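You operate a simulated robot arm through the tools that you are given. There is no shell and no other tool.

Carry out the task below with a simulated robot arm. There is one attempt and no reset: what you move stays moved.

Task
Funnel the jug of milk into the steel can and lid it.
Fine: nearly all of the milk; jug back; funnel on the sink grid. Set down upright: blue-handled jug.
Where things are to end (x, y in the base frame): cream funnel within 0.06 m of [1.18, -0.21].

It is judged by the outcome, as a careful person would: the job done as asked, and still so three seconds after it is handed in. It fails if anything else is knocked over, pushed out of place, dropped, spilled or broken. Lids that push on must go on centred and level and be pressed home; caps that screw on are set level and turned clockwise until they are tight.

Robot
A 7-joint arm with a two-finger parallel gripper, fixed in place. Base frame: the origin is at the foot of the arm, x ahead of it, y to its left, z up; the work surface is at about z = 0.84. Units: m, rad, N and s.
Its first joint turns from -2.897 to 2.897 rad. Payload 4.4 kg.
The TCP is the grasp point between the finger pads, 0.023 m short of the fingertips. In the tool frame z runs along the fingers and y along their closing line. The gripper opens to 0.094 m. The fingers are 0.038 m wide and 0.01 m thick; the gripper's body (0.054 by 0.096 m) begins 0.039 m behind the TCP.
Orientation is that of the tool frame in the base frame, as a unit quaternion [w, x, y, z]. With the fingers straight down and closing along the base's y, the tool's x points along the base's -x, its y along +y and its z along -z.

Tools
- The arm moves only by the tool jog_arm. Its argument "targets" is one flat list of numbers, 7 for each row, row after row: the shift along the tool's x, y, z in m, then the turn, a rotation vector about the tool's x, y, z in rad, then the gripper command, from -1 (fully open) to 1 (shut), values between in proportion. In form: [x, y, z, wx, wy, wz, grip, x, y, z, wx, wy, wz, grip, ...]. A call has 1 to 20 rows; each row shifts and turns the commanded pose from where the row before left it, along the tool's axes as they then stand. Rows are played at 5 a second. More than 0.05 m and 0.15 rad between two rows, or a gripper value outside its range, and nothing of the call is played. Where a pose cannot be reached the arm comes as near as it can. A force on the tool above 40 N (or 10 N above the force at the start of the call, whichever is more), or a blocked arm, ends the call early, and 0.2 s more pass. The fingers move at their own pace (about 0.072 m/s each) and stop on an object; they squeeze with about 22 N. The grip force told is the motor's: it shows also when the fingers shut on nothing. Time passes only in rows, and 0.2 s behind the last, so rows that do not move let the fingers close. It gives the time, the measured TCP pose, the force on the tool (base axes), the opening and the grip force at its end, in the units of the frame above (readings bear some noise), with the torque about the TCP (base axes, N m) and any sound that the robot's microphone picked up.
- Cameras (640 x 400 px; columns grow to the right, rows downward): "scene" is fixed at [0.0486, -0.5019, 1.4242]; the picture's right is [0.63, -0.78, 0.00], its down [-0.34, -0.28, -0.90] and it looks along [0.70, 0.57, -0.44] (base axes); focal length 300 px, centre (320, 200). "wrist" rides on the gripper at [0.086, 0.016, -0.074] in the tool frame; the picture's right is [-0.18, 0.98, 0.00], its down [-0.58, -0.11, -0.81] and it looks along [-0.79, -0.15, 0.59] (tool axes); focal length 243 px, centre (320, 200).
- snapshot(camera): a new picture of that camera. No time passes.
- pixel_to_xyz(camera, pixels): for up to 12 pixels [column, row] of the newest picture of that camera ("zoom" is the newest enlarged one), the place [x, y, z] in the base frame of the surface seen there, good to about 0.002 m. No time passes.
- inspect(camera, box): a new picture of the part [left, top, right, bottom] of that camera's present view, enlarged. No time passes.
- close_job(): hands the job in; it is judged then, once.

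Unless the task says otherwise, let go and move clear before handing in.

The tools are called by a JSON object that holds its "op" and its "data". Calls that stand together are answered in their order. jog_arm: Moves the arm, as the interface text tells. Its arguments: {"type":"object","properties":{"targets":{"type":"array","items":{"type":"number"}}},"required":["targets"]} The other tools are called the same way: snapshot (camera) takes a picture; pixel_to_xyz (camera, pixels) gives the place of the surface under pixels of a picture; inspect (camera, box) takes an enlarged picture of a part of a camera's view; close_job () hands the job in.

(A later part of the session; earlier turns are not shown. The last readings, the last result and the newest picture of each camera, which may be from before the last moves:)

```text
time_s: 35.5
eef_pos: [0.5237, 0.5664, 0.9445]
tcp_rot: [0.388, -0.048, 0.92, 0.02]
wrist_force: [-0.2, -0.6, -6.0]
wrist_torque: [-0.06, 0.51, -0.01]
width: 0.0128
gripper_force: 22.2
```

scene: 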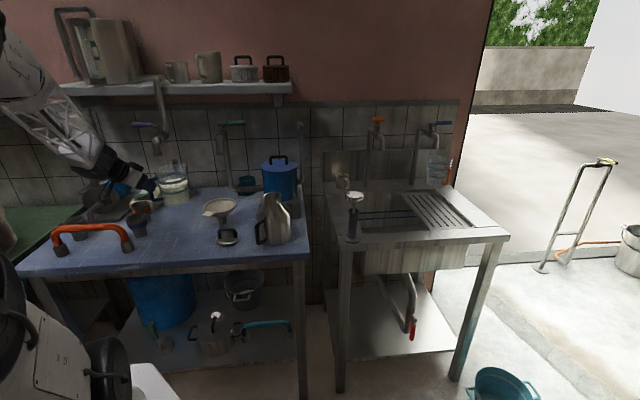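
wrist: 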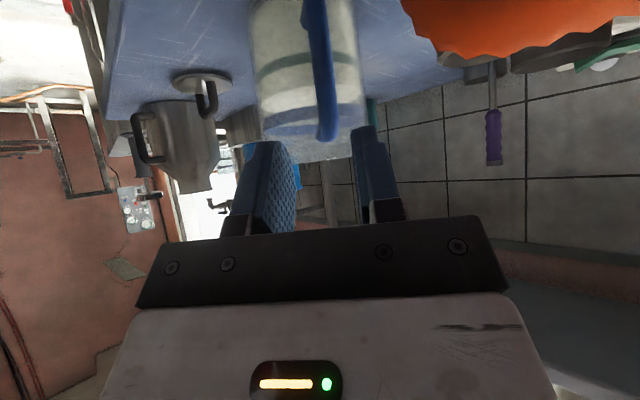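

{"op": "jog_arm", "data": {"targets": [0.0011, 0, 0.001, 0, 0, 0, 1, 0.0011, 0, 0.001, 0, 0, 0, 1, 0, 0, 0, 0, 0, 0, 1]}}

{"op": "inspect", "data": {"camera": "scene", "box": [140, 150, 240, 215]}}

```text
time_s: 36.4
eef_pos: [0.5247, 0.5675, 0.9434]
tcp_rot: [0.39, -0.048, 0.919, 0.021]
wrist_force: [-2.2, -0.6, 4.5]
wrist_torque: [0.08, -0.7, 0.04]
width: 0.0128
gripper_force: 21.9
```

```text
6.15 times, centred on (190, 182) of scene
```

zoom: 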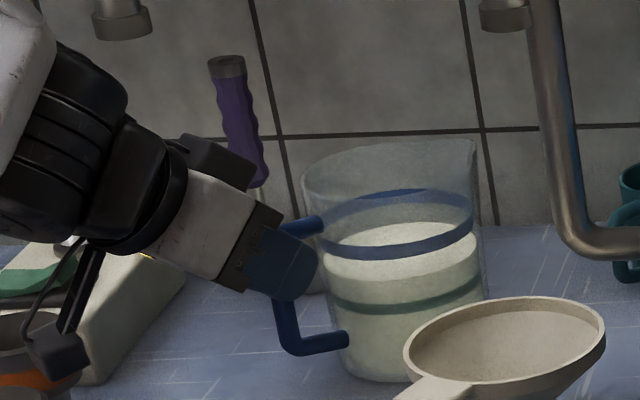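

Contact is made and the weight is off the arm. I'll open the fingers to 33 mm and back straight out along the tool axis.

{"op": "jog_arm", "data": {"targets": [-0.0004, 0, -0.0004, 0, 0, 0, 1, 0, 0, 0, 0, 0, 0, 0.3, 0, 0, 0, 0, 0, 0, 0.3, 0, 0, 0, 0, 0, 0, 0.3]}}

{"op": "jog_arm", "data": {"targets": [0, 0, -0.02, 0, 0, 0, 0.3, 0, 0, -0.03, 0, 0, 0, 0.3, 0, 0, -0.04, 0, 0, 0, 0.3, 0, 0, -0.04, 0, 0, 0, 0.3, -0.02, 0, -0.04, 0, 0, 0, 0.3, 0, 0, 0, 0, 0, 0, 0.3]}}

{"op": "inspect", "data": {"camera": "scene", "box": [100, 150, 260, 250]}}

```text
time_s: 37.4
eef_pos: [0.5241, 0.5671, 0.9434]
tcp_rot: [0.389, -0.047, 0.92, 0.019]
wrist_force: [-0.3, 0.4, -0.3]
wrist_torque: [0.01, -0.01, 0.02]
width: 0.033
gripper_force: 0.0
```

```text
time_s: 38.8
eef_pos: [0.4175, 0.5555, 1.0756]
tcp_rot: [0.388, -0.049, 0.92, 0.021]
wrist_force: [-0.4, 0.3, 0.1]
wrist_torque: [-0.03, -0.02, -0.03]
width: 0.0331
gripper_force: 0.1
```

```text
4.00 times, centred on (180, 200) of scene
```

zoom: 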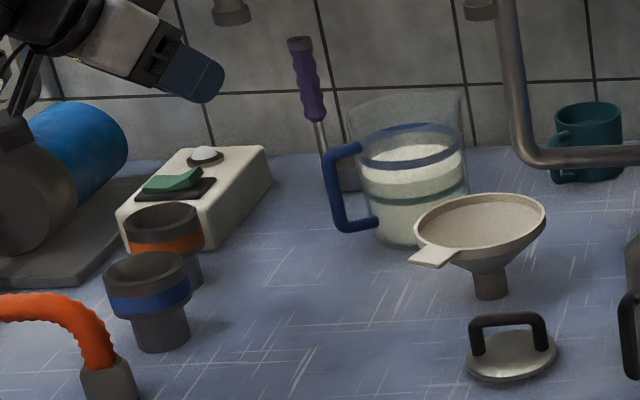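

The jug is parked safely. Now for the funnel: I'll raise the tool, yaw to line up with the tab (18°), and reduce the forward tilt to about 20°.

{"op": "jog_arm", "data": {"targets": [-0.0216, 0, -0.0209, 0, 0, 0, 0.1, 0, 0, 0, -0.0774, 0, -0.0748, 0.1, 0, 0, 0, -0.0774, 0, -0.0748, 0.1, 0, 0, 0, 0, 0.1513, 0, 0.1, 0, 0, 0, 0, 0.1513, 0, 0.1, 0, 0, 0, 0, 0.1513, 0, 0.1, 0, 0, 0, 0, 0, 0, 0.1]}}

```text
refused: row 4 steps farther than a row can; nothing moved
```

{"op": "jog_arm", "data": {"targets": [-0.0216, 0, -0.0209, 0, 0, 0, 0.1, 0, 0, 0, -0.0774, 0, -0.0748, 0.1, 0, 0, 0, -0.0774, 0, -0.0748, 0.1, 0, 0, 0, 0, 0.1135, 0, 0.1, 0, 0, 0, 0, 0.1135, 0, 0.1, 0, 0, 0, 0, 0.1135, 0, 0.1, 0, 0, 0, 0, 0.1135, 0, 0.1, 0, 0, 0, 0, 0, 0, 0.1]}}

```text
time_s: 40.5
eef_pos: [0.4174, 0.5565, 1.1052]
tcp_rot: [0.169, -0.156, 0.973, 0.027]
wrist_force: [-0.8, -0.4, -0.1]
wrist_torque: [0.01, 0.0, 0.0]
width: 0.0425
gripper_force: 0.0
```

The orientation matches (azimuth 18.2°, tilt 19.7°). I'll move to 10 cm above the tab grasp point and check alignment.

{"op": "jog_arm", "data": {"targets": [0.0018, -0.039, 0.0175, 0, 0, 0, 0.1, 0.0018, -0.039, 0.0175, 0, 0, 0, 0.1, 0.0018, -0.039, 0.0175, 0, 0, 0, 0.1, 0.0018, -0.039, 0.0175, 0, 0, 0, 0.1, 0.0018, -0.039, 0.0175, 0, 0, 0, 0.1, 0, 0, 0, 0, 0, 0, 0.1]}}

{"op": "inspect", "data": {"camera": "wrist", "box": [200, 0, 440, 250]}}

{"op": "pixel_to_xyz", "data": {"camera": "wrist", "pixels": [[320, 100]]}}

```text
time_s: 40.9
eef_pos: [0.42, 0.5457, 1.1004]
tcp_rot: [0.172, -0.162, 0.971, 0.03]
wrist_force: [-20.2, 20.0, -4.3]
wrist_torque: [-1.18, -1.09, 0.53]
width: 0.0422
gripper_force: 0.1
stopped in row 1: the force on the tool passed its limit at 131 N (the readings are from after the stop); the commanded pose is now the measured one
```

```text
1.60 times, centred on (320, 125) of wrist
```

zoom: 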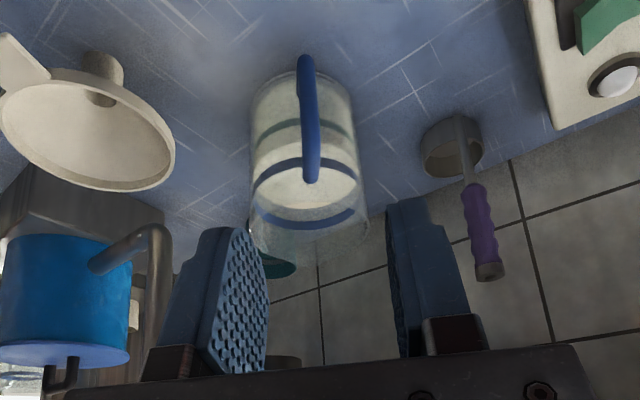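

```text
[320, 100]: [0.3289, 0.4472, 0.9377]
```

Something was hit at high force, probably the purple-handled tap above this spot. I'll look before moving further.

{"op": "inspect", "data": {"camera": "scene", "box": [60, 90, 220, 190]}}

{"op": "pixel_to_xyz", "data": {"camera": "zoom", "pixels": [[370, 250], [360, 190], [300, 135], [330, 138], [350, 140], [400, 200], [390, 100], [260, 200], [200, 150], [300, 180], [340, 240], [385, 240]]}}

{"op": "snapshot", "data": {"camera": "wrist"}}

```text
4.00 times, centred on (140, 140) of scene
```

zoom: 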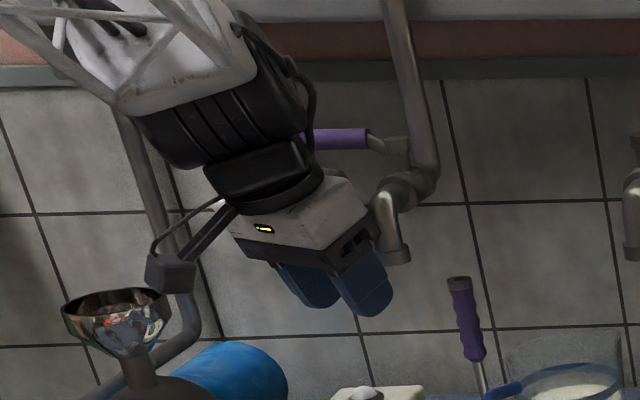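

```text
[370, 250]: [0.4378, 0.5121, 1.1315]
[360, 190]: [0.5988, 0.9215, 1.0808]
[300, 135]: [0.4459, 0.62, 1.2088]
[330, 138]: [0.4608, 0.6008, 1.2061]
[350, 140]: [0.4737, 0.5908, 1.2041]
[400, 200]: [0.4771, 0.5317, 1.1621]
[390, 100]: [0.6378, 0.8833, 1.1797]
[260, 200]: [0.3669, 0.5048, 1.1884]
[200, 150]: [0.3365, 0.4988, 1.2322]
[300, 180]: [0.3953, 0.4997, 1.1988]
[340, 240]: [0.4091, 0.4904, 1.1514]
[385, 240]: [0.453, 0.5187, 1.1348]
```

```text
taken
```

wrist: 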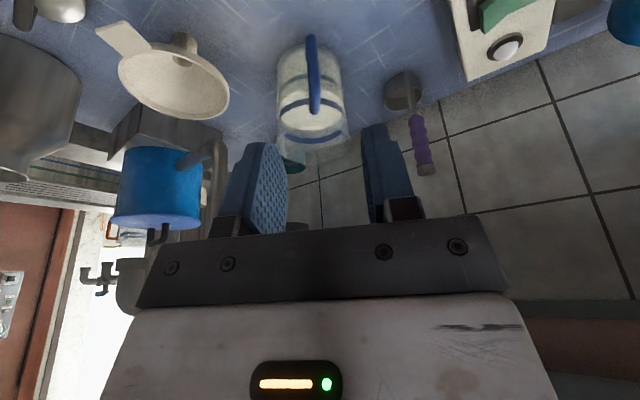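

The second tap's spout is at about (0.475, 0.53), z 1.11–1.17, and the side of the hand touched it. I'll retreat in -x first, then go down and across in -y.

{"op": "jog_arm", "data": {"targets": [0.0179, 0.0063, -0.0064, 0, 0, 0, 0.1, 0.0268, 0.0094, -0.0096, 0, 0, 0, 0.1, 0.0268, 0.0094, -0.0096, 0, 0, 0, 0.1, 0, 0, 0, 0, 0, 0, 0.1]}}

{"op": "inspect", "data": {"camera": "scene", "box": [60, 90, 220, 190]}}

```text
time_s: 41.9
eef_pos: [0.342, 0.5466, 1.0997]
tcp_rot: [0.172, -0.16, 0.971, 0.031]
wrist_force: [-0.6, 0.0, 0.0]
wrist_torque: [0.02, 0.0, -0.01]
width: 0.0423
gripper_force: 0.3
```

```text
4.00 times, centred on (140, 140) of scene
```

zoom: 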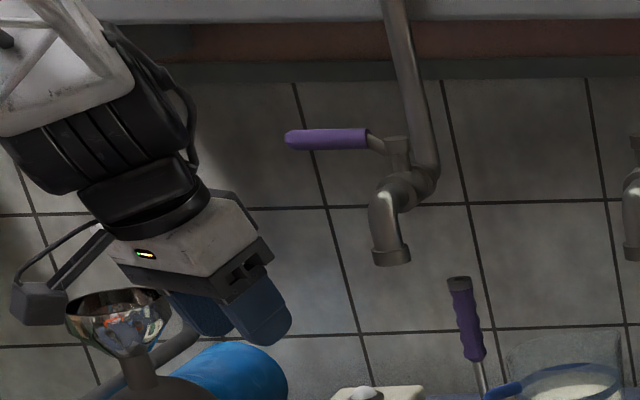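

{"op": "pixel_to_xyz", "data": {"camera": "zoom", "pixels": [[390, 262], [372, 250], [408, 250], [385, 200], [405, 190], [425, 170], [290, 138], [365, 138], [400, 60], [425, 120]]}}

{"op": "jog_arm", "data": {"targets": [0.0118, -0.038, 0.0042, 0, 0, 0, 0.1, 0.0118, -0.038, 0.0042, 0, 0, 0, 0.1, 0.0118, -0.038, 0.0042, 0, 0, 0, 0.1, 0.0118, -0.038, 0.0042, 0, 0, 0, 0.1, 0, 0, 0, 0, 0, 0, 0.1]}}

```text
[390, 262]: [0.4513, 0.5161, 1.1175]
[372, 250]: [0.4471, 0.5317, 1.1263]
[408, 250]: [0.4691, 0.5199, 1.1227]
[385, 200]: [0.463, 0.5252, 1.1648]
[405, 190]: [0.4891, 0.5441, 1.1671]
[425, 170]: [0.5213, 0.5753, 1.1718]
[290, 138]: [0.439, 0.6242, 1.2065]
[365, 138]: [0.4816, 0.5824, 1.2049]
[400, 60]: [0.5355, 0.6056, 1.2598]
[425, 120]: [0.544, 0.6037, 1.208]
```

```text
time_s: 43.1
eef_pos: [0.3542, 0.3876, 1.0697]
tcp_rot: [0.172, -0.16, 0.972, 0.03]
wrist_force: [0.0, -0.2, 0.7]
wrist_torque: [0.01, -0.02, 0.02]
width: 0.0422
gripper_force: 0.0
```

The tool is clear of the tap now. I'll move to 10 cm above the funnel tab and look.

{"op": "jog_arm", "data": {"targets": [-0.0271, -0.014, 0.0231, 0, 0, 0.019, 0.1, -0.0271, -0.014, 0.0231, 0, 0, 0, 0.1, -0.0271, -0.014, 0.0231, 0, 0, 0, 0.1, -0.0271, -0.014, 0.0231, 0, 0, 0, 0.1, 0, 0, 0, 0, 0, 0, 0.1]}}

{"op": "inspect", "data": {"camera": "wrist", "box": [200, 0, 440, 250]}}

{"op": "inspect", "data": {"camera": "scene", "box": [140, 150, 300, 250]}}

```text
time_s: 44.3
eef_pos: [0.4996, 0.3767, 1.0172]
tcp_rot: [0.172, -0.151, 0.973, 0.033]
wrist_force: [-0.3, 0.0, -0.1]
wrist_torque: [-0.01, 0.0, 0.0]
width: 0.0423
gripper_force: 0.1
```

```text
1.60 times, centred on (320, 125) of wrist
```

zoom: 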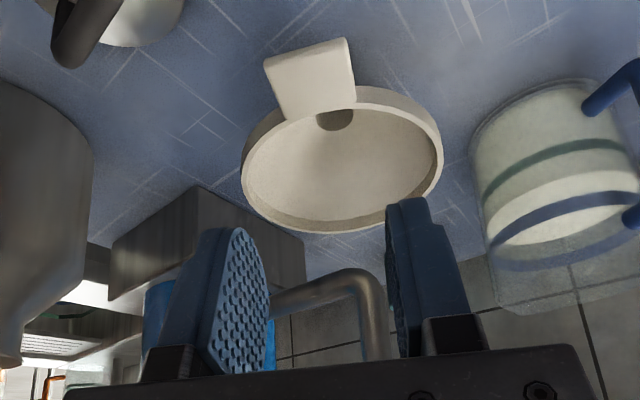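

```text
4.00 times, centred on (220, 200) of scene
```

zoom: 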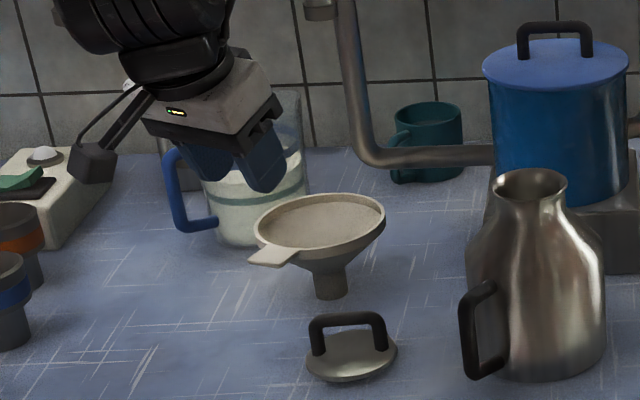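

{"op": "inspect", "data": {"camera": "wrist", "box": [260, 0, 420, 100]}}

{"op": "pixel_to_xyz", "data": {"camera": "zoom", "pixels": [[200, 150], [250, 120], [330, 130], [250, 200], [300, 240], [200, 300]]}}

```text
4.00 times, centred on (340, 50) of wrist
```

zoom: 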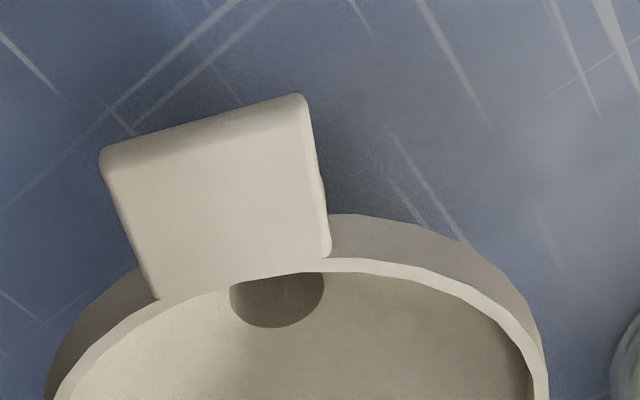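

```text
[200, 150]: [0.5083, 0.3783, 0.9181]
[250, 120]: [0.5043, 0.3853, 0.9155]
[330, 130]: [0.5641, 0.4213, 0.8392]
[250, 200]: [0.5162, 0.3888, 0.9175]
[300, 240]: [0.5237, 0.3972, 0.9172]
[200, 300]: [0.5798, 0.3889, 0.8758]
```

{"op": "pixel_to_xyz", "data": {"camera": "zoom", "pixels": [[112, 168], [296, 108], [146, 270], [322, 240], [205, 140], [128, 220], [312, 180], [110, 155], [350, 225], [90, 330], [430, 232], [530, 330]]}}

```text
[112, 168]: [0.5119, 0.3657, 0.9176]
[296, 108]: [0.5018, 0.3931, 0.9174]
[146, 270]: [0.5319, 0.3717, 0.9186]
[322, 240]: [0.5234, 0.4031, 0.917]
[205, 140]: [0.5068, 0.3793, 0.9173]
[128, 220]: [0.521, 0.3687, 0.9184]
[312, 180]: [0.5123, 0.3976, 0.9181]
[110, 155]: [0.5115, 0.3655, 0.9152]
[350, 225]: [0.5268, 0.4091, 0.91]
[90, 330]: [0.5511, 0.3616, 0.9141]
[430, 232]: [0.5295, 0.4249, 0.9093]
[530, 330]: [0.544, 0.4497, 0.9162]
```

The tab mid-line at (0.5167, 0.3832) matches my grasp line. I'll descend straight down to z≈0.920.

{"op": "jog_arm", "data": {"targets": [0.0115, 0, 0.0303, 0, 0, 0, 0.1, 0.0115, 0, 0.0303, 0, 0, 0, 0.1, 0.0057, 0, 0.0152, 0, 0, 0, 0.1, 0.0057, 0, 0.0152, 0, 0, 0, 0.1, 0, 0, 0, 0, 0, 0, 0.1]}}

{"op": "inspect", "data": {"camera": "wrist", "box": [200, 0, 440, 250]}}

{"op": "inspect", "data": {"camera": "scene", "box": [140, 170, 260, 245]}}

```text
time_s: 45.5
eef_pos: [0.4969, 0.3777, 0.9216]
tcp_rot: [0.172, -0.151, 0.973, 0.032]
wrist_force: [0.3, -1.2, 0.2]
wrist_torque: [0.0, 0.03, 0.04]
width: 0.0425
gripper_force: 0.0
```

```text
1.60 times, centred on (320, 125) of wrist
```

zoom: 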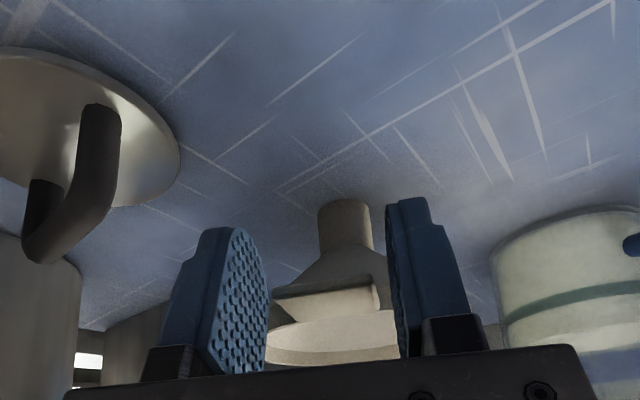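

```text
5.33 times, centred on (200, 208) of scene
```

zoom: 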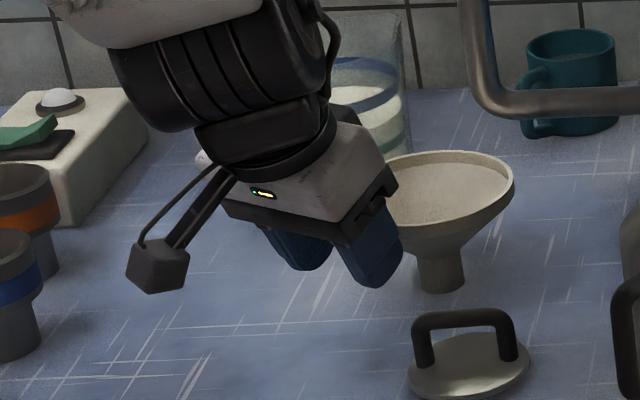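

The tab sits between the pads. Closing, then a small test lift.

{"op": "jog_arm", "data": {"targets": [0, 0, 0, 0, 0, 0, 1, 0, 0, 0, 0, 0, 0, 1, 0, 0, 0, 0, 0, 0, 1, -0.0034, 0, -0.0094, 0, 0, 0, 1, -0.0069, 0, -0.0188, 0, 0, 0, 1, 0, 0, 0, 0, 0, 0, 1]}}

{"op": "inspect", "data": {"camera": "scene", "box": [140, 170, 260, 245]}}

{"op": "inspect", "data": {"camera": "wrist", "box": [200, 0, 440, 250]}}

```text
time_s: 46.9
eef_pos: [0.4969, 0.3778, 0.9508]
tcp_rot: [0.172, -0.151, 0.973, 0.032]
wrist_force: [-0.8, 0.3, 0.0]
wrist_torque: [0.0, 0.05, -0.01]
width: 0.0334
gripper_force: 22.0
```

```text
5.33 times, centred on (200, 208) of scene
```

zoom: 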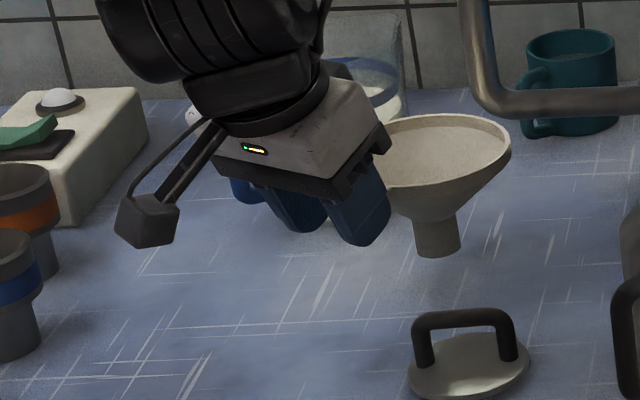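

```text
1.60 times, centred on (320, 125) of wrist
```

zoom: 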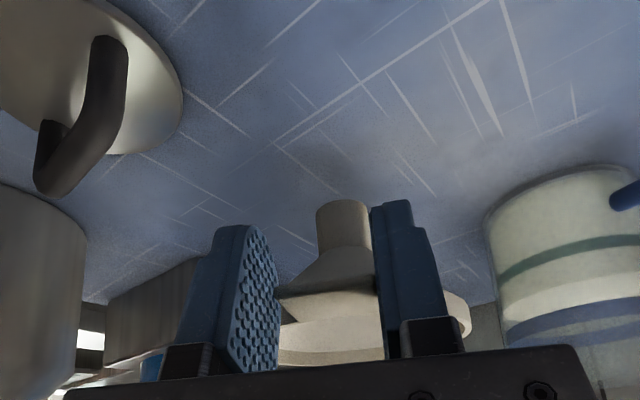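

The funnel is up and level. I'll carry it clear of the tap (back and toward -y), then raise it above the can height.

{"op": "jog_arm", "data": {"targets": [-0.0155, 0.0005, -0.0423, 0, 0, 0, 1, 0.0337, -0.0305, -0.0128, 0, 0, 0, 1, 0.0337, -0.0305, -0.0128, 0, 0, 0, 1, 0.0337, -0.0305, -0.0128, 0, 0, 0, 1, -0.0138, 0.0005, -0.0376, 0, 0, 0, 1, -0.0138, 0.0005, -0.0376, 0, 0, 0, 1, -0.0138, 0.0005, -0.0376, 0, 0, 0, 1, 0, 0, 0, 0, 0, 0, 1]}}

{"op": "inspect", "data": {"camera": "scene", "box": [140, 110, 300, 210]}}

```text
time_s: 48.7
eef_pos: [0.4223, 0.2564, 1.1169]
tcp_rot: [0.172, -0.15, 0.973, 0.032]
wrist_force: [-0.4, 0.0, -0.9]
wrist_torque: [-0.04, 0.06, 0.0]
width: 0.0333
gripper_force: 21.8
```

```text
4.00 times, centred on (220, 160) of scene
```

zoom: 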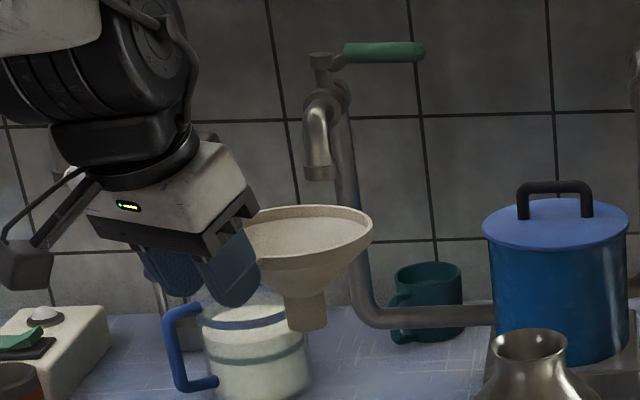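

Next I'll carry the funnel over the can neck.

{"op": "jog_arm", "data": {"targets": [-0.0229, -0.0351, 0.0079, 0, 0, 0, 1, -0.0229, -0.0351, 0.0079, 0, 0, 0, 1, -0.0229, -0.0351, 0.0079, 0, 0, 0, 1, -0.0229, -0.0351, 0.0079, 0, 0, 0, 1, 0, 0, 0, 0, 0, 0, 1, 0, 0, 0, 0, 0, 0, 1]}}

{"op": "inspect", "data": {"camera": "wrist", "box": [200, 0, 440, 150]}}

{"op": "inspect", "data": {"camera": "scene", "box": [220, 150, 340, 225]}}

```text
time_s: 50.1
eef_pos: [0.5581, 0.152, 1.115]
tcp_rot: [0.172, -0.151, 0.973, 0.034]
wrist_force: [0.0, 0.3, -0.1]
wrist_torque: [0.01, 0.06, -0.01]
width: 0.0331
gripper_force: 21.8
```

```text
2.67 times, centred on (320, 75) of wrist
```

zoom: 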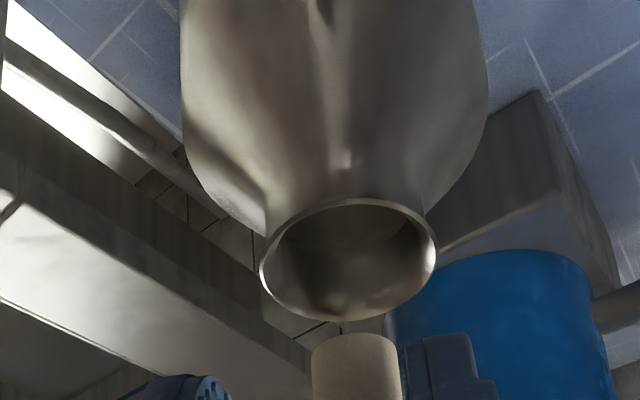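

```text
5.33 times, centred on (280, 188) of scene
```

zoom: 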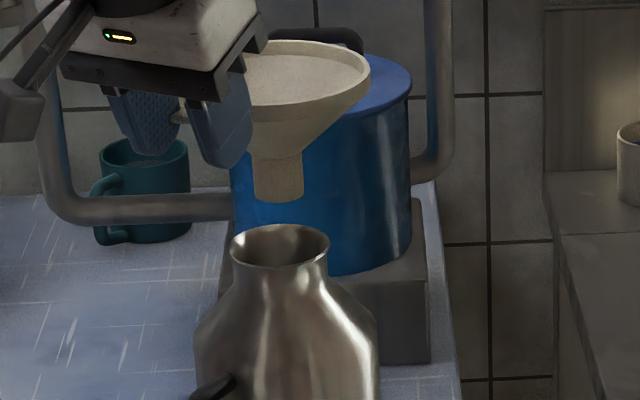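

{"op": "pixel_to_xyz", "data": {"camera": "zoom", "pixels": [[256, 192], [280, 200], [300, 192], [232, 245], [328, 245], [280, 226], [280, 268], [366, 65], [255, 105], [310, 42], [250, 50], [330, 120]]}}

{"op": "inspect", "data": {"camera": "wrist", "box": [240, 50, 400, 150]}}

{"op": "pixel_to_xyz", "data": {"camera": "zoom", "pixels": [[215, 265], [480, 230], [350, 122], [330, 305], [300, 345], [400, 340], [250, 150], [430, 150], [350, 350], [350, 330], [260, 290], [440, 290]]}}

```text
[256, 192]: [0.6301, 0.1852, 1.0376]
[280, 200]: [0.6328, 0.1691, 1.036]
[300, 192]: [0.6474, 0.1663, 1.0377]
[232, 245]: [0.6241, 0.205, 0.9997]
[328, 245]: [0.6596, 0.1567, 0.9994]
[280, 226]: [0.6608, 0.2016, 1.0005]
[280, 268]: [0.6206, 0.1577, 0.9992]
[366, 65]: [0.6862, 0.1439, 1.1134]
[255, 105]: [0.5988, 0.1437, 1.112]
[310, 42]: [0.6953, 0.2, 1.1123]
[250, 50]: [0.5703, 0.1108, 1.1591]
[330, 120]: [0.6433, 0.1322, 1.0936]
```

```text
4.00 times, centred on (320, 100) of wrist
```

zoom: 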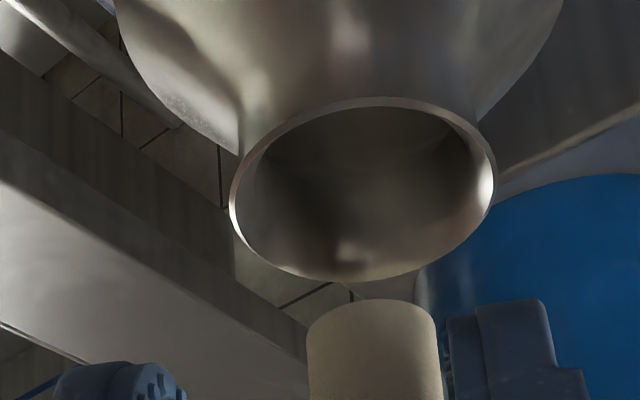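

```text
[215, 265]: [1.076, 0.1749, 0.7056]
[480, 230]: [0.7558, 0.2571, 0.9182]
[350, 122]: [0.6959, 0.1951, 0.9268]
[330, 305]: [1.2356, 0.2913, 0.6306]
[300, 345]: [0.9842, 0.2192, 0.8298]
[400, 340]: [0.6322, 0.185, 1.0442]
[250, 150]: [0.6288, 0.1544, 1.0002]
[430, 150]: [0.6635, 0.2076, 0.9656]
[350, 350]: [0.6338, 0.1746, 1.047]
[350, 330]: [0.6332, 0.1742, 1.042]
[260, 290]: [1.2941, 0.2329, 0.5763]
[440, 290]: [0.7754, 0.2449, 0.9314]
```

The can rim centre works out at (0.641, 0.180) and the spout centre at about (0.641, 0.179). The funnel rim is level at z 1.112–1.113. I'll lower it into the neck.

{"op": "jog_arm", "data": {"targets": [0.0069, 0, 0.0188, 0, 0, 0, 1, 0.0069, 0, 0.0188, 0, 0, 0, 1, 0.0069, 0, 0.0188, 0, 0, 0, 1, 0, 0, 0, 0, 0, 0, 1, 0, 0, 0, 0, 0, 0, 1]}}

{"op": "inspect", "data": {"camera": "scene", "box": [220, 150, 340, 225]}}

```text
time_s: 51.3
eef_pos: [0.5576, 0.1537, 1.0552]
tcp_rot: [0.172, -0.151, 0.973, 0.033]
wrist_force: [-1.0, -0.3, -0.2]
wrist_torque: [-0.02, 0.08, -0.05]
width: 0.0331
gripper_force: 22.5
```

```text
5.33 times, centred on (280, 188) of scene
```

zoom: 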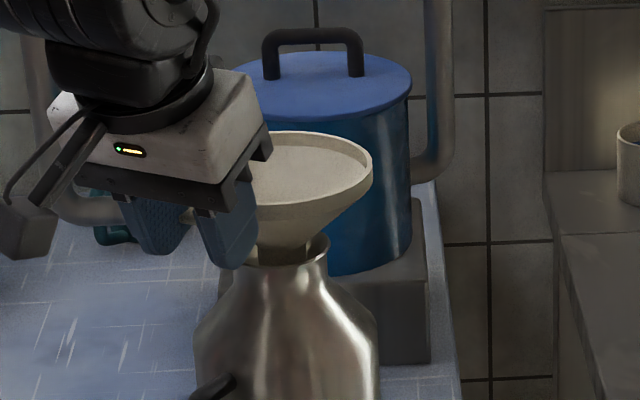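

The spout is inside the neck. I'll lower in small steps until the cone seats.

{"op": "jog_arm", "data": {"targets": [0.0014, 0, 0.0038, 0, 0, 0, 1, 0.0014, 0, 0.0038, 0, 0, 0, 1, 0, 0, 0, 0, 0, 0, 1]}}

{"op": "jog_arm", "data": {"targets": [0.001, 0, 0.0028, 0, 0, 0, 1, 0, 0, 0, 0, 0, 0, 1]}}

```text
time_s: 52.1
eef_pos: [0.5574, 0.153, 1.0495]
tcp_rot: [0.172, -0.151, 0.973, 0.034]
wrist_force: [0.0, -0.5, -1.0]
wrist_torque: [-0.02, 0.07, 0.01]
width: 0.0334
gripper_force: 21.9
```

```text
time_s: 52.7
eef_pos: [0.5572, 0.1542, 1.0449]
tcp_rot: [0.172, -0.152, 0.973, 0.033]
wrist_force: [-0.7, 0.7, -0.6]
wrist_torque: [0.0, 0.06, 0.01]
width: 0.0335
gripper_force: 22.4
```

{"op": "jog_arm", "data": {"targets": [0.001, 0, 0.0028, 0, 0, 0, 1, 0, 0, 0, 0, 0, 0, 1]}}

{"op": "jog_arm", "data": {"targets": [0.0007, 0, 0.0019, 0, 0, 0, 1, 0, 0, 0, 0, 0, 0, 1]}}

{"op": "inspect", "data": {"camera": "scene", "box": [230, 165, 310, 215]}}

```text
time_s: 53.3
eef_pos: [0.5573, 0.1535, 1.043]
tcp_rot: [0.171, -0.151, 0.973, 0.033]
wrist_force: [-0.9, 0.1, 3.8]
wrist_torque: [0.1, -0.35, 0.02]
width: 0.0334
gripper_force: 21.3
```

```text
time_s: 53.9
eef_pos: [0.5579, 0.1527, 1.0406]
tcp_rot: [0.172, -0.15, 0.973, 0.032]
wrist_force: [-3.0, 0.1, 10.8]
wrist_torque: [0.22, -0.67, 0.03]
width: 0.0331
gripper_force: 22.0
```

```text
8.00 times, centred on (270, 190) of scene
```

zoom: 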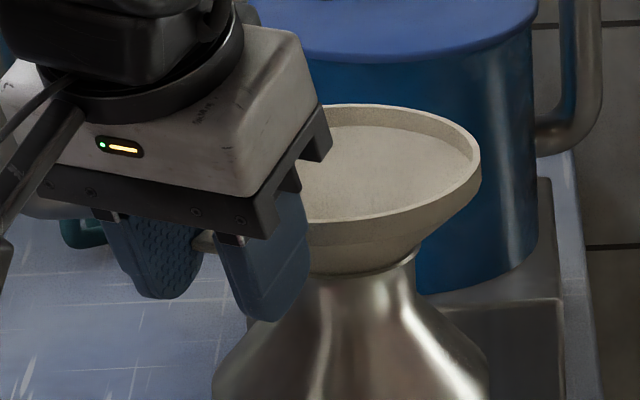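

It's seated, with contact at about TCP z 1.043. I'll relieve 2 mm, open, and withdraw along the tool axis.

{"op": "jog_arm", "data": {"targets": [-0.0007, 0, -0.0019, 0, 0, 0, 1, 0, 0, 0, 0, 0, 0, 0.0, 0, 0, 0, 0, 0, 0, 0.0, 0, 0, -0.02, 0, 0, 0, 0.0, 0.01, 0, -0.04, 0, 0, 0, 0.0, 0.02, 0, -0.04, 0, 0, 0, 0.0, 0.02, 0, -0.04, 0, 0, 0, 0.0, 0, 0, 0, 0, 0, 0, 0]}}

{"op": "inspect", "data": {"camera": "scene", "box": [220, 150, 340, 225]}}

{"op": "inspect", "data": {"camera": "wrist", "box": [200, 0, 440, 150]}}

```text
time_s: 55.7
eef_pos: [0.4665, 0.1239, 1.1566]
tcp_rot: [0.171, -0.151, 0.973, 0.033]
wrist_force: [0.2, 0.3, -1.2]
wrist_torque: [0.0, 0.0, 0.01]
width: 0.0471
gripper_force: 0.1
```

```text
5.33 times, centred on (280, 188) of scene
```

zoom: 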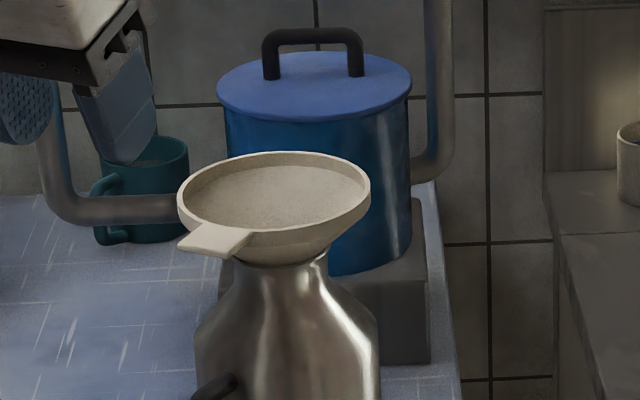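

```text
2.67 times, centred on (320, 75) of wrist
```

zoom: 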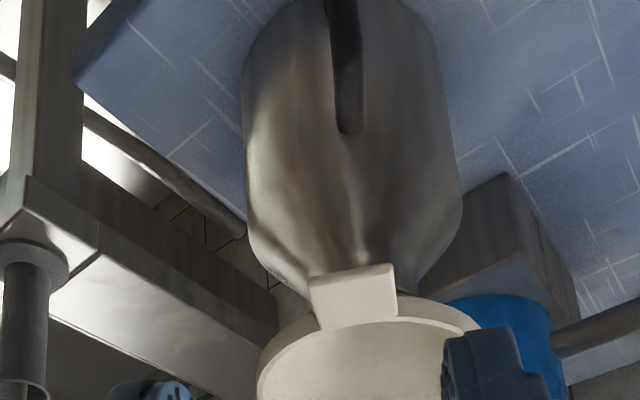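

The funnel sits in the neck. I'll measure its rim for centre and level.

{"op": "inspect", "data": {"camera": "scene", "box": [240, 165, 320, 215]}}

{"op": "pixel_to_xyz", "data": {"camera": "zoom", "pixels": [[108, 215], [390, 175], [230, 110], [270, 232], [110, 260], [180, 240], [160, 265], [230, 180], [300, 100], [360, 215], [130, 150], [380, 140]]}}

```text
8.00 times, centred on (280, 190) of scene
```

zoom: 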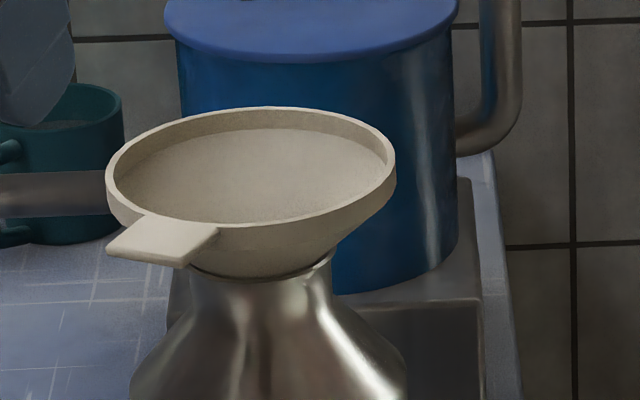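

```text
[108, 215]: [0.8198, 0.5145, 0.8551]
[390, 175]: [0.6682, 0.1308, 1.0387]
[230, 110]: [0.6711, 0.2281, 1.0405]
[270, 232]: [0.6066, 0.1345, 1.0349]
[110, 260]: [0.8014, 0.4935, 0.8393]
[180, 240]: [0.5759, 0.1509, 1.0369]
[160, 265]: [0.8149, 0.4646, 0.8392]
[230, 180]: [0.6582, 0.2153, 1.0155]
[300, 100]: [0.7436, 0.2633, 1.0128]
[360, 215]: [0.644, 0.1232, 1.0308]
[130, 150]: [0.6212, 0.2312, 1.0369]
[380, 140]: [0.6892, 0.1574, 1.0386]
```

The funnel rim is level at z≈1.038, centred near (0.641, 0.180). Before lifting the full jug, I'll rehearse the end-of-pour tool pose over the can with an empty gripper to check reach and clearance. First, upright and yawed to +y.

{"op": "jog_arm", "data": {"targets": [-0.0155, 0, -0.0423, 0, 0, 0, 0.3, -0.0155, 0, -0.0423, 0, 0, 0, 0.3, 0, 0, 0, 0, 0.1147, 0, 0.3, 0, 0, 0, 0, 0.1147, 0, 0.3, 0, 0, 0, 0, 0.1147, 0, 0.3, 0, 0, 0, 0, 0, -0.1397, 0.3, 0, 0, 0, 0, 0, -0.1397, 0.3, 0, 0, 0, 0, 0, -0.1397, 0.3, 0, 0, 0, 0, 0, -0.1397, 0.3, 0, 0, 0, 0, 0, -0.1397, 0.3, 0, 0, 0, 0, 0, -0.1397, 0.3, 0, 0, 0, 0, 0, -0.1397, 0.3, 0, 0, 0, 0, 0, -0.1397, 0.3, 0, 0, 0, 0, 0, -0.1397, 0.3, 0, 0, 0, 0, 0, 0, 0.3]}}

```text
time_s: 58.9
eef_pos: [0.4674, 0.1228, 1.2457]
tcp_rot: [0.006, -0.706, 0.708, 0.004]
wrist_force: [0.5, -0.5, 0.5]
wrist_torque: [0.02, 0.0, 0.01]
width: 0.033
gripper_force: 0.0
```

Now I'll move over the can and lean back 64°.

{"op": "jog_arm", "data": {"targets": [-0.013, -0.0435, 0, 0, 0, 0, 0.3, -0.013, -0.0435, 0, 0, 0, 0, 0.3, -0.013, -0.0435, 0, 0, 0, 0, 0.3, -0.013, -0.0435, 0, 0, 0, 0, 0.3, 0, 0, 0, 0, 0.14, 0, 0.3, 0, 0, 0, 0, 0.14, 0, 0.3, 0, 0, 0, 0, 0.14, 0, 0.3, 0, 0, 0, 0, 0.14, 0, 0.3, 0, 0, 0, 0, 0.14, 0, 0.3, 0, 0, 0, 0, 0.14, 0, 0.3, 0, 0, 0, 0, 0.14, 0, 0.3, 0, 0, 0, 0, 0.14, 0, 0.3, 0, 0, 0, 0, 0, 0, 0.3]}}

{"op": "snapshot", "data": {"camera": "scene"}}

```text
time_s: 61.7
eef_pos: [0.6414, 0.1726, 1.2483]
tcp_rot: [-0.373, -0.599, 0.604, -0.371]
wrist_force: [0.4, 0.4, 0.4]
wrist_torque: [0.0, -0.01, 0.0]
width: 0.0329
gripper_force: 0.1
```

```text
taken
```

scene: 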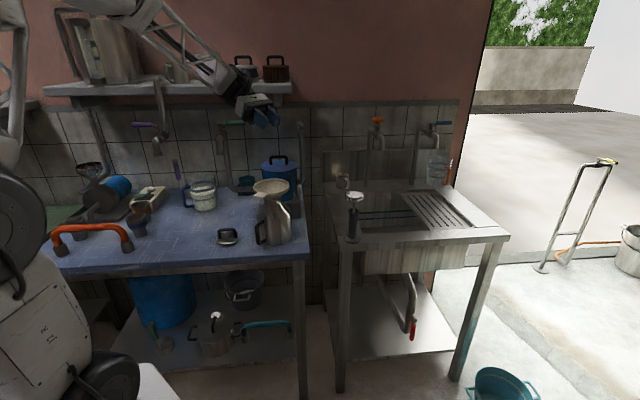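

It reached 64° backward with no contact. Next I'll check the start-of-pour pose (46° forward, spout toward +y, TCP y≈0.01).

{"op": "jog_arm", "data": {"targets": [0, 0, 0, 0, -0.14, 0, 0.3, 0, 0, 0, 0, -0.14, 0, 0.3, 0, 0, 0, 0, -0.14, 0, 0.3, 0, 0, 0, 0, -0.14, 0, 0.3, 0, 0, 0, 0, -0.14, 0, 0.3, 0, 0, 0, 0, -0.14, 0, 0.3, 0, 0, 0, 0, -0.14, 0, 0.3, 0, 0, 0, 0, -0.14, 0, 0.3, 0.04, 0, 0, 0, 0, 0, 0.3, 0.04, 0, 0, 0, 0, 0, 0.3, 0.04, 0, 0, 0, 0, 0, 0.3, 0.04, 0, 0, 0, 0, 0, 0.3, 0, 0, 0, 0, -0.1335, 0, 0.3, 0, 0, 0, 0, -0.1335, 0, 0.3, 0, 0, 0, 0, -0.1335, 0, 0.3, 0, 0, 0, 0, -0.1335, 0, 0.3, 0, 0, 0, 0, -0.1335, 0, 0.3, 0, 0, 0, 0, -0.1335, 0, 0.3, 0, 0, 0, 0, 0, 0, 0.3]}}

{"op": "snapshot", "data": {"camera": "scene"}}

```text
time_s: 65.7
eef_pos: [0.6409, 0.0137, 1.2457]
tcp_rot: [0.282, -0.648, 0.651, 0.278]
wrist_force: [-0.7, -0.2, 0.3]
wrist_torque: [0.03, -0.02, 0.0]
width: 0.0331
gripper_force: 0.1
```

```text
taken
```

scene: 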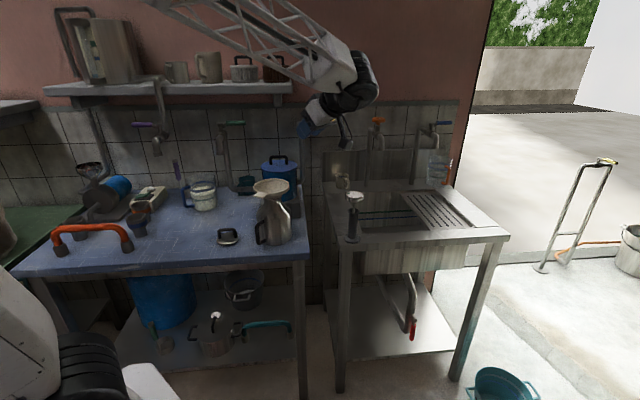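

Both pour poses are reachable. Now back to the jug: move away from the can and yaw to the jug-grasp azimuth (6°).

{"op": "jog_arm", "data": {"targets": [-0.0158, 0.0402, 0.0163, 0, 0, 0, 0.3, -0.0158, 0.0402, 0.0163, 0, 0, 0, 0.3, -0.0158, 0.0402, 0.0163, 0, 0, 0, 0.3, -0.0158, 0.0402, 0.0163, 0, 0, 0, 0.3, -0.0158, 0.0402, 0.0163, 0, 0, 0, 0.3, -0.0158, 0.0402, 0.0163, 0, 0, 0, 0.3, 0, 0, 0, 0.0961, 0, 0.0929, 0.3, 0, 0, 0, 0.0961, 0, 0.0929, 0.3, 0, 0, 0, 0.0961, 0, 0.0929, 0.3, 0, 0, 0, 0.0961, 0, 0.0929, 0.3, 0, 0, 0, 0.0961, 0, 0.0929, 0.3, 0, 0, 0, 0.0961, 0, 0.0929, 0.3, 0, 0, 0, 0.0961, 0, 0.0929, 0.3, 0, 0, 0, 0.0961, 0, 0.0929, 0.3, 0, 0, 0, 0.0961, 0, 0.0929, 0.3, 0, 0, 0, 0.0961, 0, 0.0929, 0.3, 0, 0, 0, 0.0961, 0, 0.0929, 0.3, 0, 0, 0, 0, 0, 0, 0.3]}}

```text
time_s: 69.5
eef_pos: [0.4007, 0.1504, 1.2463]
tcp_rot: [0.392, -0.041, 0.919, 0.023]
wrist_force: [-0.3, -0.1, 0.0]
wrist_torque: [0.01, -0.02, 0.03]
width: 0.0327
gripper_force: 0.0
```

{"op": "jog_arm", "data": {"targets": [0.02, 0.0423, 0.0134, 0, 0, 0, 0.3, 0.02, 0.0423, 0.0134, 0, 0, 0, 0.3, 0.02, 0.0423, 0.0134, 0, 0, 0, 0.3, 0.02, 0.0423, 0.0134, 0, 0, 0, 0.3, 0.02, 0.0423, 0.0134, 0, 0, 0, 0.3, -0.001, 0.0487, 0.0054, 0, 0, 0, 0.3, -0.001, 0.0487, 0.0054, 0, 0, 0, 0.3, -0.001, 0.0487, 0.0054, 0, 0, 0, 0.3, -0.001, 0.0487, 0.0054, 0, 0, 0, 0.3, -0.0038, -0.0029, 0.036, 0, 0, 0, 0.3, -0.0038, -0.0029, 0.036, 0, 0, 0, 0.3, 0, 0, 0, 0, 0, 0, 0.3]}}

{"op": "inspect", "data": {"camera": "wrist", "box": [200, 0, 440, 250]}}

{"op": "inspect", "data": {"camera": "scene", "box": [100, 130, 260, 230]}}

```text
time_s: 72.1
eef_pos: [0.4158, 0.5569, 1.076]
tcp_rot: [0.392, -0.042, 0.919, 0.024]
wrist_force: [0.4, -0.5, 0.0]
wrist_torque: [0.02, -0.02, 0.03]
width: 0.0329
gripper_force: 0.2
```

```text
1.60 times, centred on (320, 125) of wrist
```

zoom: 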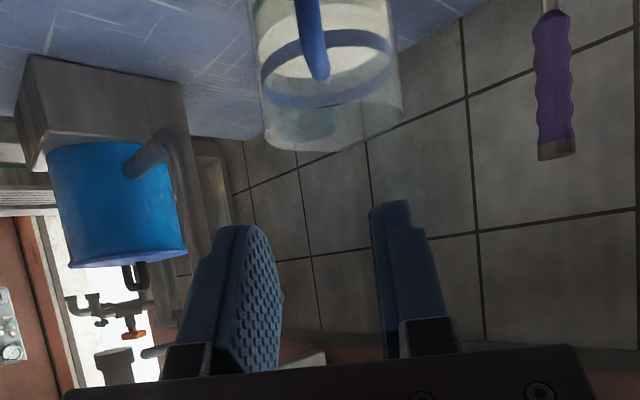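

```text
4.00 times, centred on (180, 180) of scene
```

zoom: 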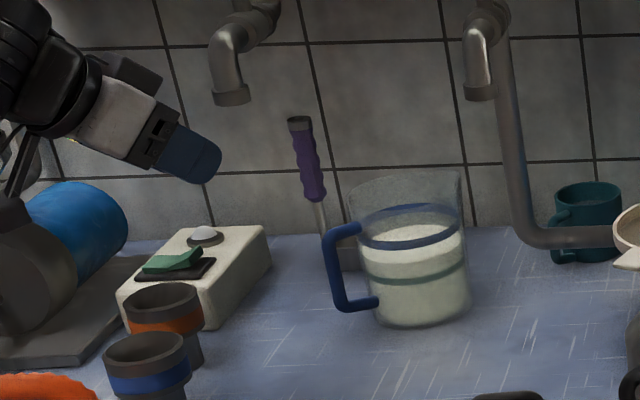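

{"op": "pixel_to_xyz", "data": {"camera": "zoom", "pixels": [[330, 250], [335, 285], [345, 228], [340, 300], [365, 303], [400, 325], [440, 322], [468, 300], [410, 240], [345, 305], [338, 270], [355, 230]]}}

```text
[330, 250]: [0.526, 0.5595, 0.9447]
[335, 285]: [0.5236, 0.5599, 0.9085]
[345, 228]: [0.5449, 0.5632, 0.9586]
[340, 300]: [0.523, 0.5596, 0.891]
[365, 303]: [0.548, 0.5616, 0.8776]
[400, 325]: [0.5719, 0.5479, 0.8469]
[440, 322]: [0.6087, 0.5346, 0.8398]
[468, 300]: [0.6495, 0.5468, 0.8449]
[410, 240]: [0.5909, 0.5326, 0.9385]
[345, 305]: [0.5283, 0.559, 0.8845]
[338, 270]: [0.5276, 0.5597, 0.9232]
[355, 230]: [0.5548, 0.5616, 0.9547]
```

The bar is where I left it (facing side y≈0.560). I'll advance along the tool axis to the grasp point.

{"op": "jog_arm", "data": {"targets": [0.0205, -0.0012, 0.0304, 0, 0, 0, 0.3, 0, 0, 0.035, 0, 0, 0, 0.3, 0, 0, 0.035, 0, 0, 0, 0.3, 0, 0, 0.035, 0, 0, 0, 0.3, 0, 0, 0.02, 0, 0, 0, 0.3, 0, 0, 0.015, 0, 0, 0, 0.3, 0, 0, 0, 0, 0, 0, 0.3]}}

{"op": "inspect", "data": {"camera": "wrist", "box": [200, 0, 440, 250]}}

{"op": "inspect", "data": {"camera": "scene", "box": [130, 150, 250, 225]}}

```text
time_s: 73.7
eef_pos: [0.525, 0.5665, 0.9452]
tcp_rot: [0.391, -0.043, 0.919, 0.025]
wrist_force: [-0.7, 0.4, -0.2]
wrist_torque: [0.0, -0.02, 0.0]
width: 0.0329
gripper_force: 0.1
```

```text
1.60 times, centred on (320, 125) of wrist
```

zoom: 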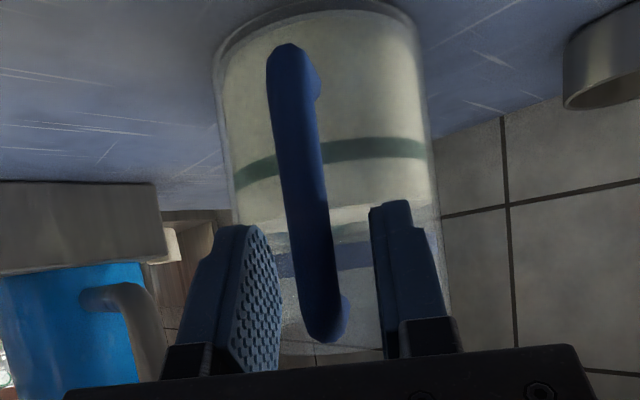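

```text
5.33 times, centred on (190, 188) of scene
```

zoom: 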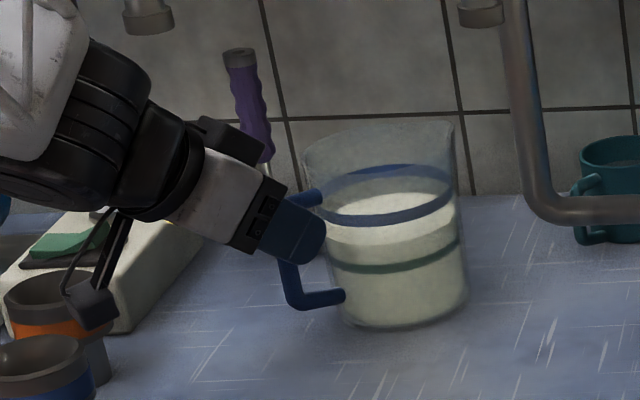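

Aligned. Closing and lifting 3 cm.

{"op": "jog_arm", "data": {"targets": [0, 0, 0, 0, 0, 0, 1, 0, 0, 0, 0, 0, 0, 1, 0, 0, 0, 0, 0, 0, 1, -0.0036, 0, -0.0035, 0, 0, 0, 1, -0.0072, 0, -0.0069, 0, 0, 0, 1, -0.0108, 0, -0.0104, 0, 0, 0, 1, 0, 0, 0, 0, 0, 0, 1]}}

{"op": "inspect", "data": {"camera": "scene", "box": [130, 150, 250, 225]}}

```text
time_s: 75.3
eef_pos: [0.5237, 0.5667, 0.9735]
tcp_rot: [0.391, -0.043, 0.919, 0.024]
wrist_force: [-0.1, -0.4, -5.9]
wrist_torque: [-0.06, 0.51, -0.01]
width: 0.0128
gripper_force: 22.2
```

```text
5.33 times, centred on (190, 188) of scene
```

zoom: 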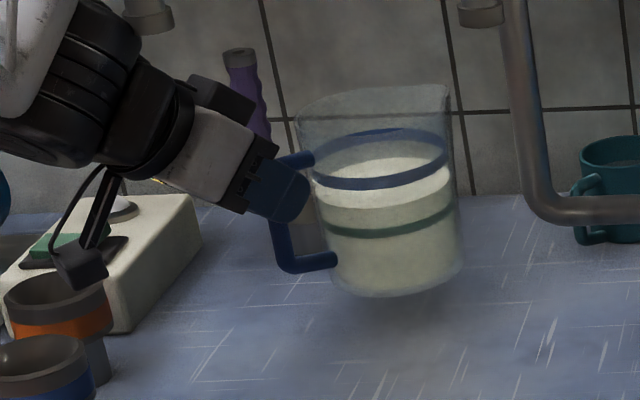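

The jug is held level at 5.9 N. I'll carry it diagonally away from the taps, low and slow.

{"op": "jog_arm", "data": {"targets": [0.0071, -0.0132, -0.0077, 0, 0, 0, 1, 0.0143, -0.0265, -0.0153, 0, 0, 0, 1, 0.0143, -0.0265, -0.0153, 0, 0, 0, 1, 0.0143, -0.0265, -0.0153, 0, 0, 0, 1, 0.0143, -0.0265, -0.0153, 0, 0, 0, 1, 0.0143, -0.0265, -0.0153, 0, 0, 0, 1, 0.0071, -0.0132, -0.0077, 0, 0, 0, 1, 0, 0, 0, 0, 0, 0, 1]}}

{"op": "snapshot", "data": {"camera": "scene"}}

```text
time_s: 77.1
eef_pos: [0.4144, 0.3969, 0.9735]
tcp_rot: [0.391, -0.043, 0.919, 0.025]
wrist_force: [0.0, -0.9, -6.5]
wrist_torque: [-0.05, 0.5, 0.0]
width: 0.0128
gripper_force: 22.1
```

```text
taken
```

scene: 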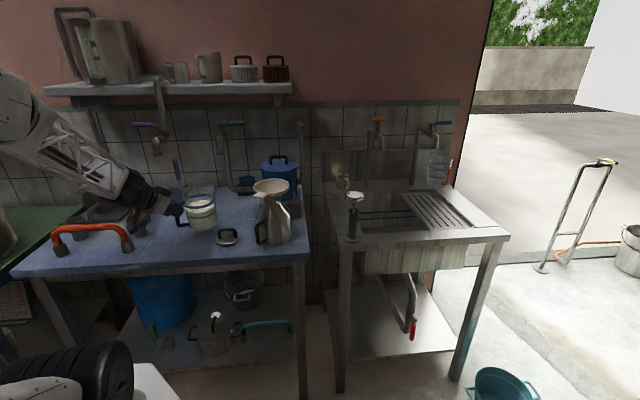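

Next, lift well above the funnel height and carry toward -y.

{"op": "jog_arm", "data": {"targets": [-0.0101, -0.0036, -0.016, 0, 0, 0, 1, -0.0203, -0.0072, -0.032, 0, 0, 0, 1, -0.0203, -0.0072, -0.032, 0, 0, 0, 1, -0.0203, -0.0072, -0.032, 0, 0, 0, 1, -0.0203, -0.0072, -0.032, 0, 0, 0, 1, -0.0203, -0.0072, -0.032, 0, 0, 0, 1, -0.0101, -0.0036, -0.016, 0, 0, 0, 1, 0.0012, -0.0211, -0.0016, 0, 0, 0, 1, 0.0024, -0.0422, -0.0032, 0, 0, 0, 1, 0.0024, -0.0422, -0.0032, 0, 0, 0, 1, 0.0024, -0.0422, -0.0032, 0, 0, 0, 1, 0.0024, -0.0422, -0.0032, 0, 0, 0, 1, 0.0024, -0.0422, -0.0032, 0, 0, 0, 1, 0.0024, -0.0422, -0.0032, 0, 0, 0, 1, 0.0012, -0.0211, -0.0016, 0, 0, 0, 1, 0, 0, 0, 0, 0, 0, 1]}}

{"op": "snapshot", "data": {"camera": "scene"}}

```text
time_s: 80.5
eef_pos: [0.364, 0.0488, 1.1924]
tcp_rot: [0.392, -0.042, 0.919, 0.024]
wrist_force: [-0.5, 0.4, -6.9]
wrist_torque: [-0.07, 0.49, -0.01]
width: 0.013
gripper_force: 22.0
```

```text
taken
```

scene: 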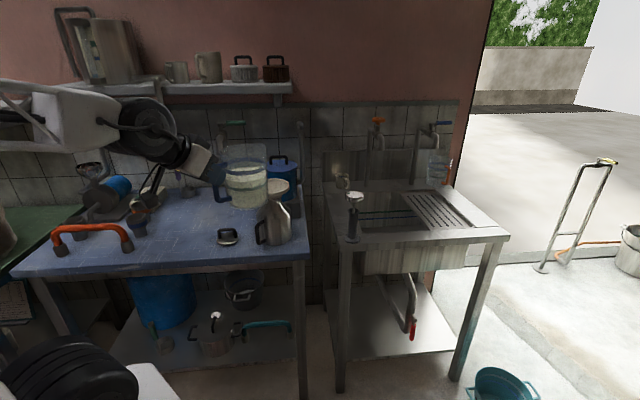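

I'll zoom on the jug now that it's close to the camera, to get the lip geometry.

{"op": "inspect", "data": {"camera": "scene", "box": [190, 130, 290, 215]}}

{"op": "pixel_to_xyz", "data": {"camera": "zoom", "pixels": [[290, 70], [400, 62], [420, 70], [330, 130], [300, 320], [350, 350], [250, 250], [320, 230], [300, 90], [180, 250], [420, 80], [360, 345]]}}

```text
4.71 times, centred on (240, 172) of scene
```

zoom: 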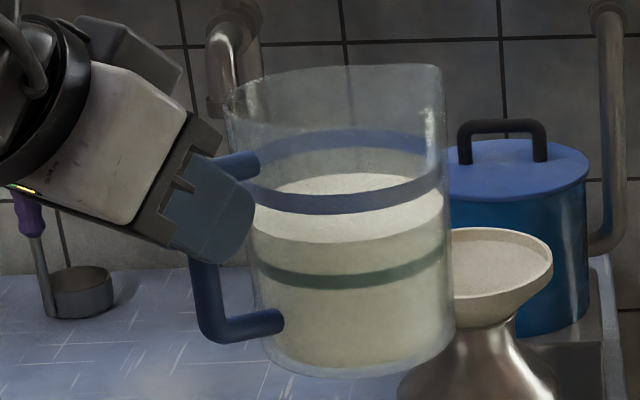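

```text
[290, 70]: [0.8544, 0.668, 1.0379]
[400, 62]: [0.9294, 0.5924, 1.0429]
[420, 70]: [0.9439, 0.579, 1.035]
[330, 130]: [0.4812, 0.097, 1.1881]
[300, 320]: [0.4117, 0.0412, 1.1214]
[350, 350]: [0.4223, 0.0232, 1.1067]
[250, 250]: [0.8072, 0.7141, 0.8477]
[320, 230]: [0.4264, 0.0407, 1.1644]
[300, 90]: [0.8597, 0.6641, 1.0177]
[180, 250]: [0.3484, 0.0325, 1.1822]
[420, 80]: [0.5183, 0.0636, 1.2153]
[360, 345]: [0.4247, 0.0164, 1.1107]
```

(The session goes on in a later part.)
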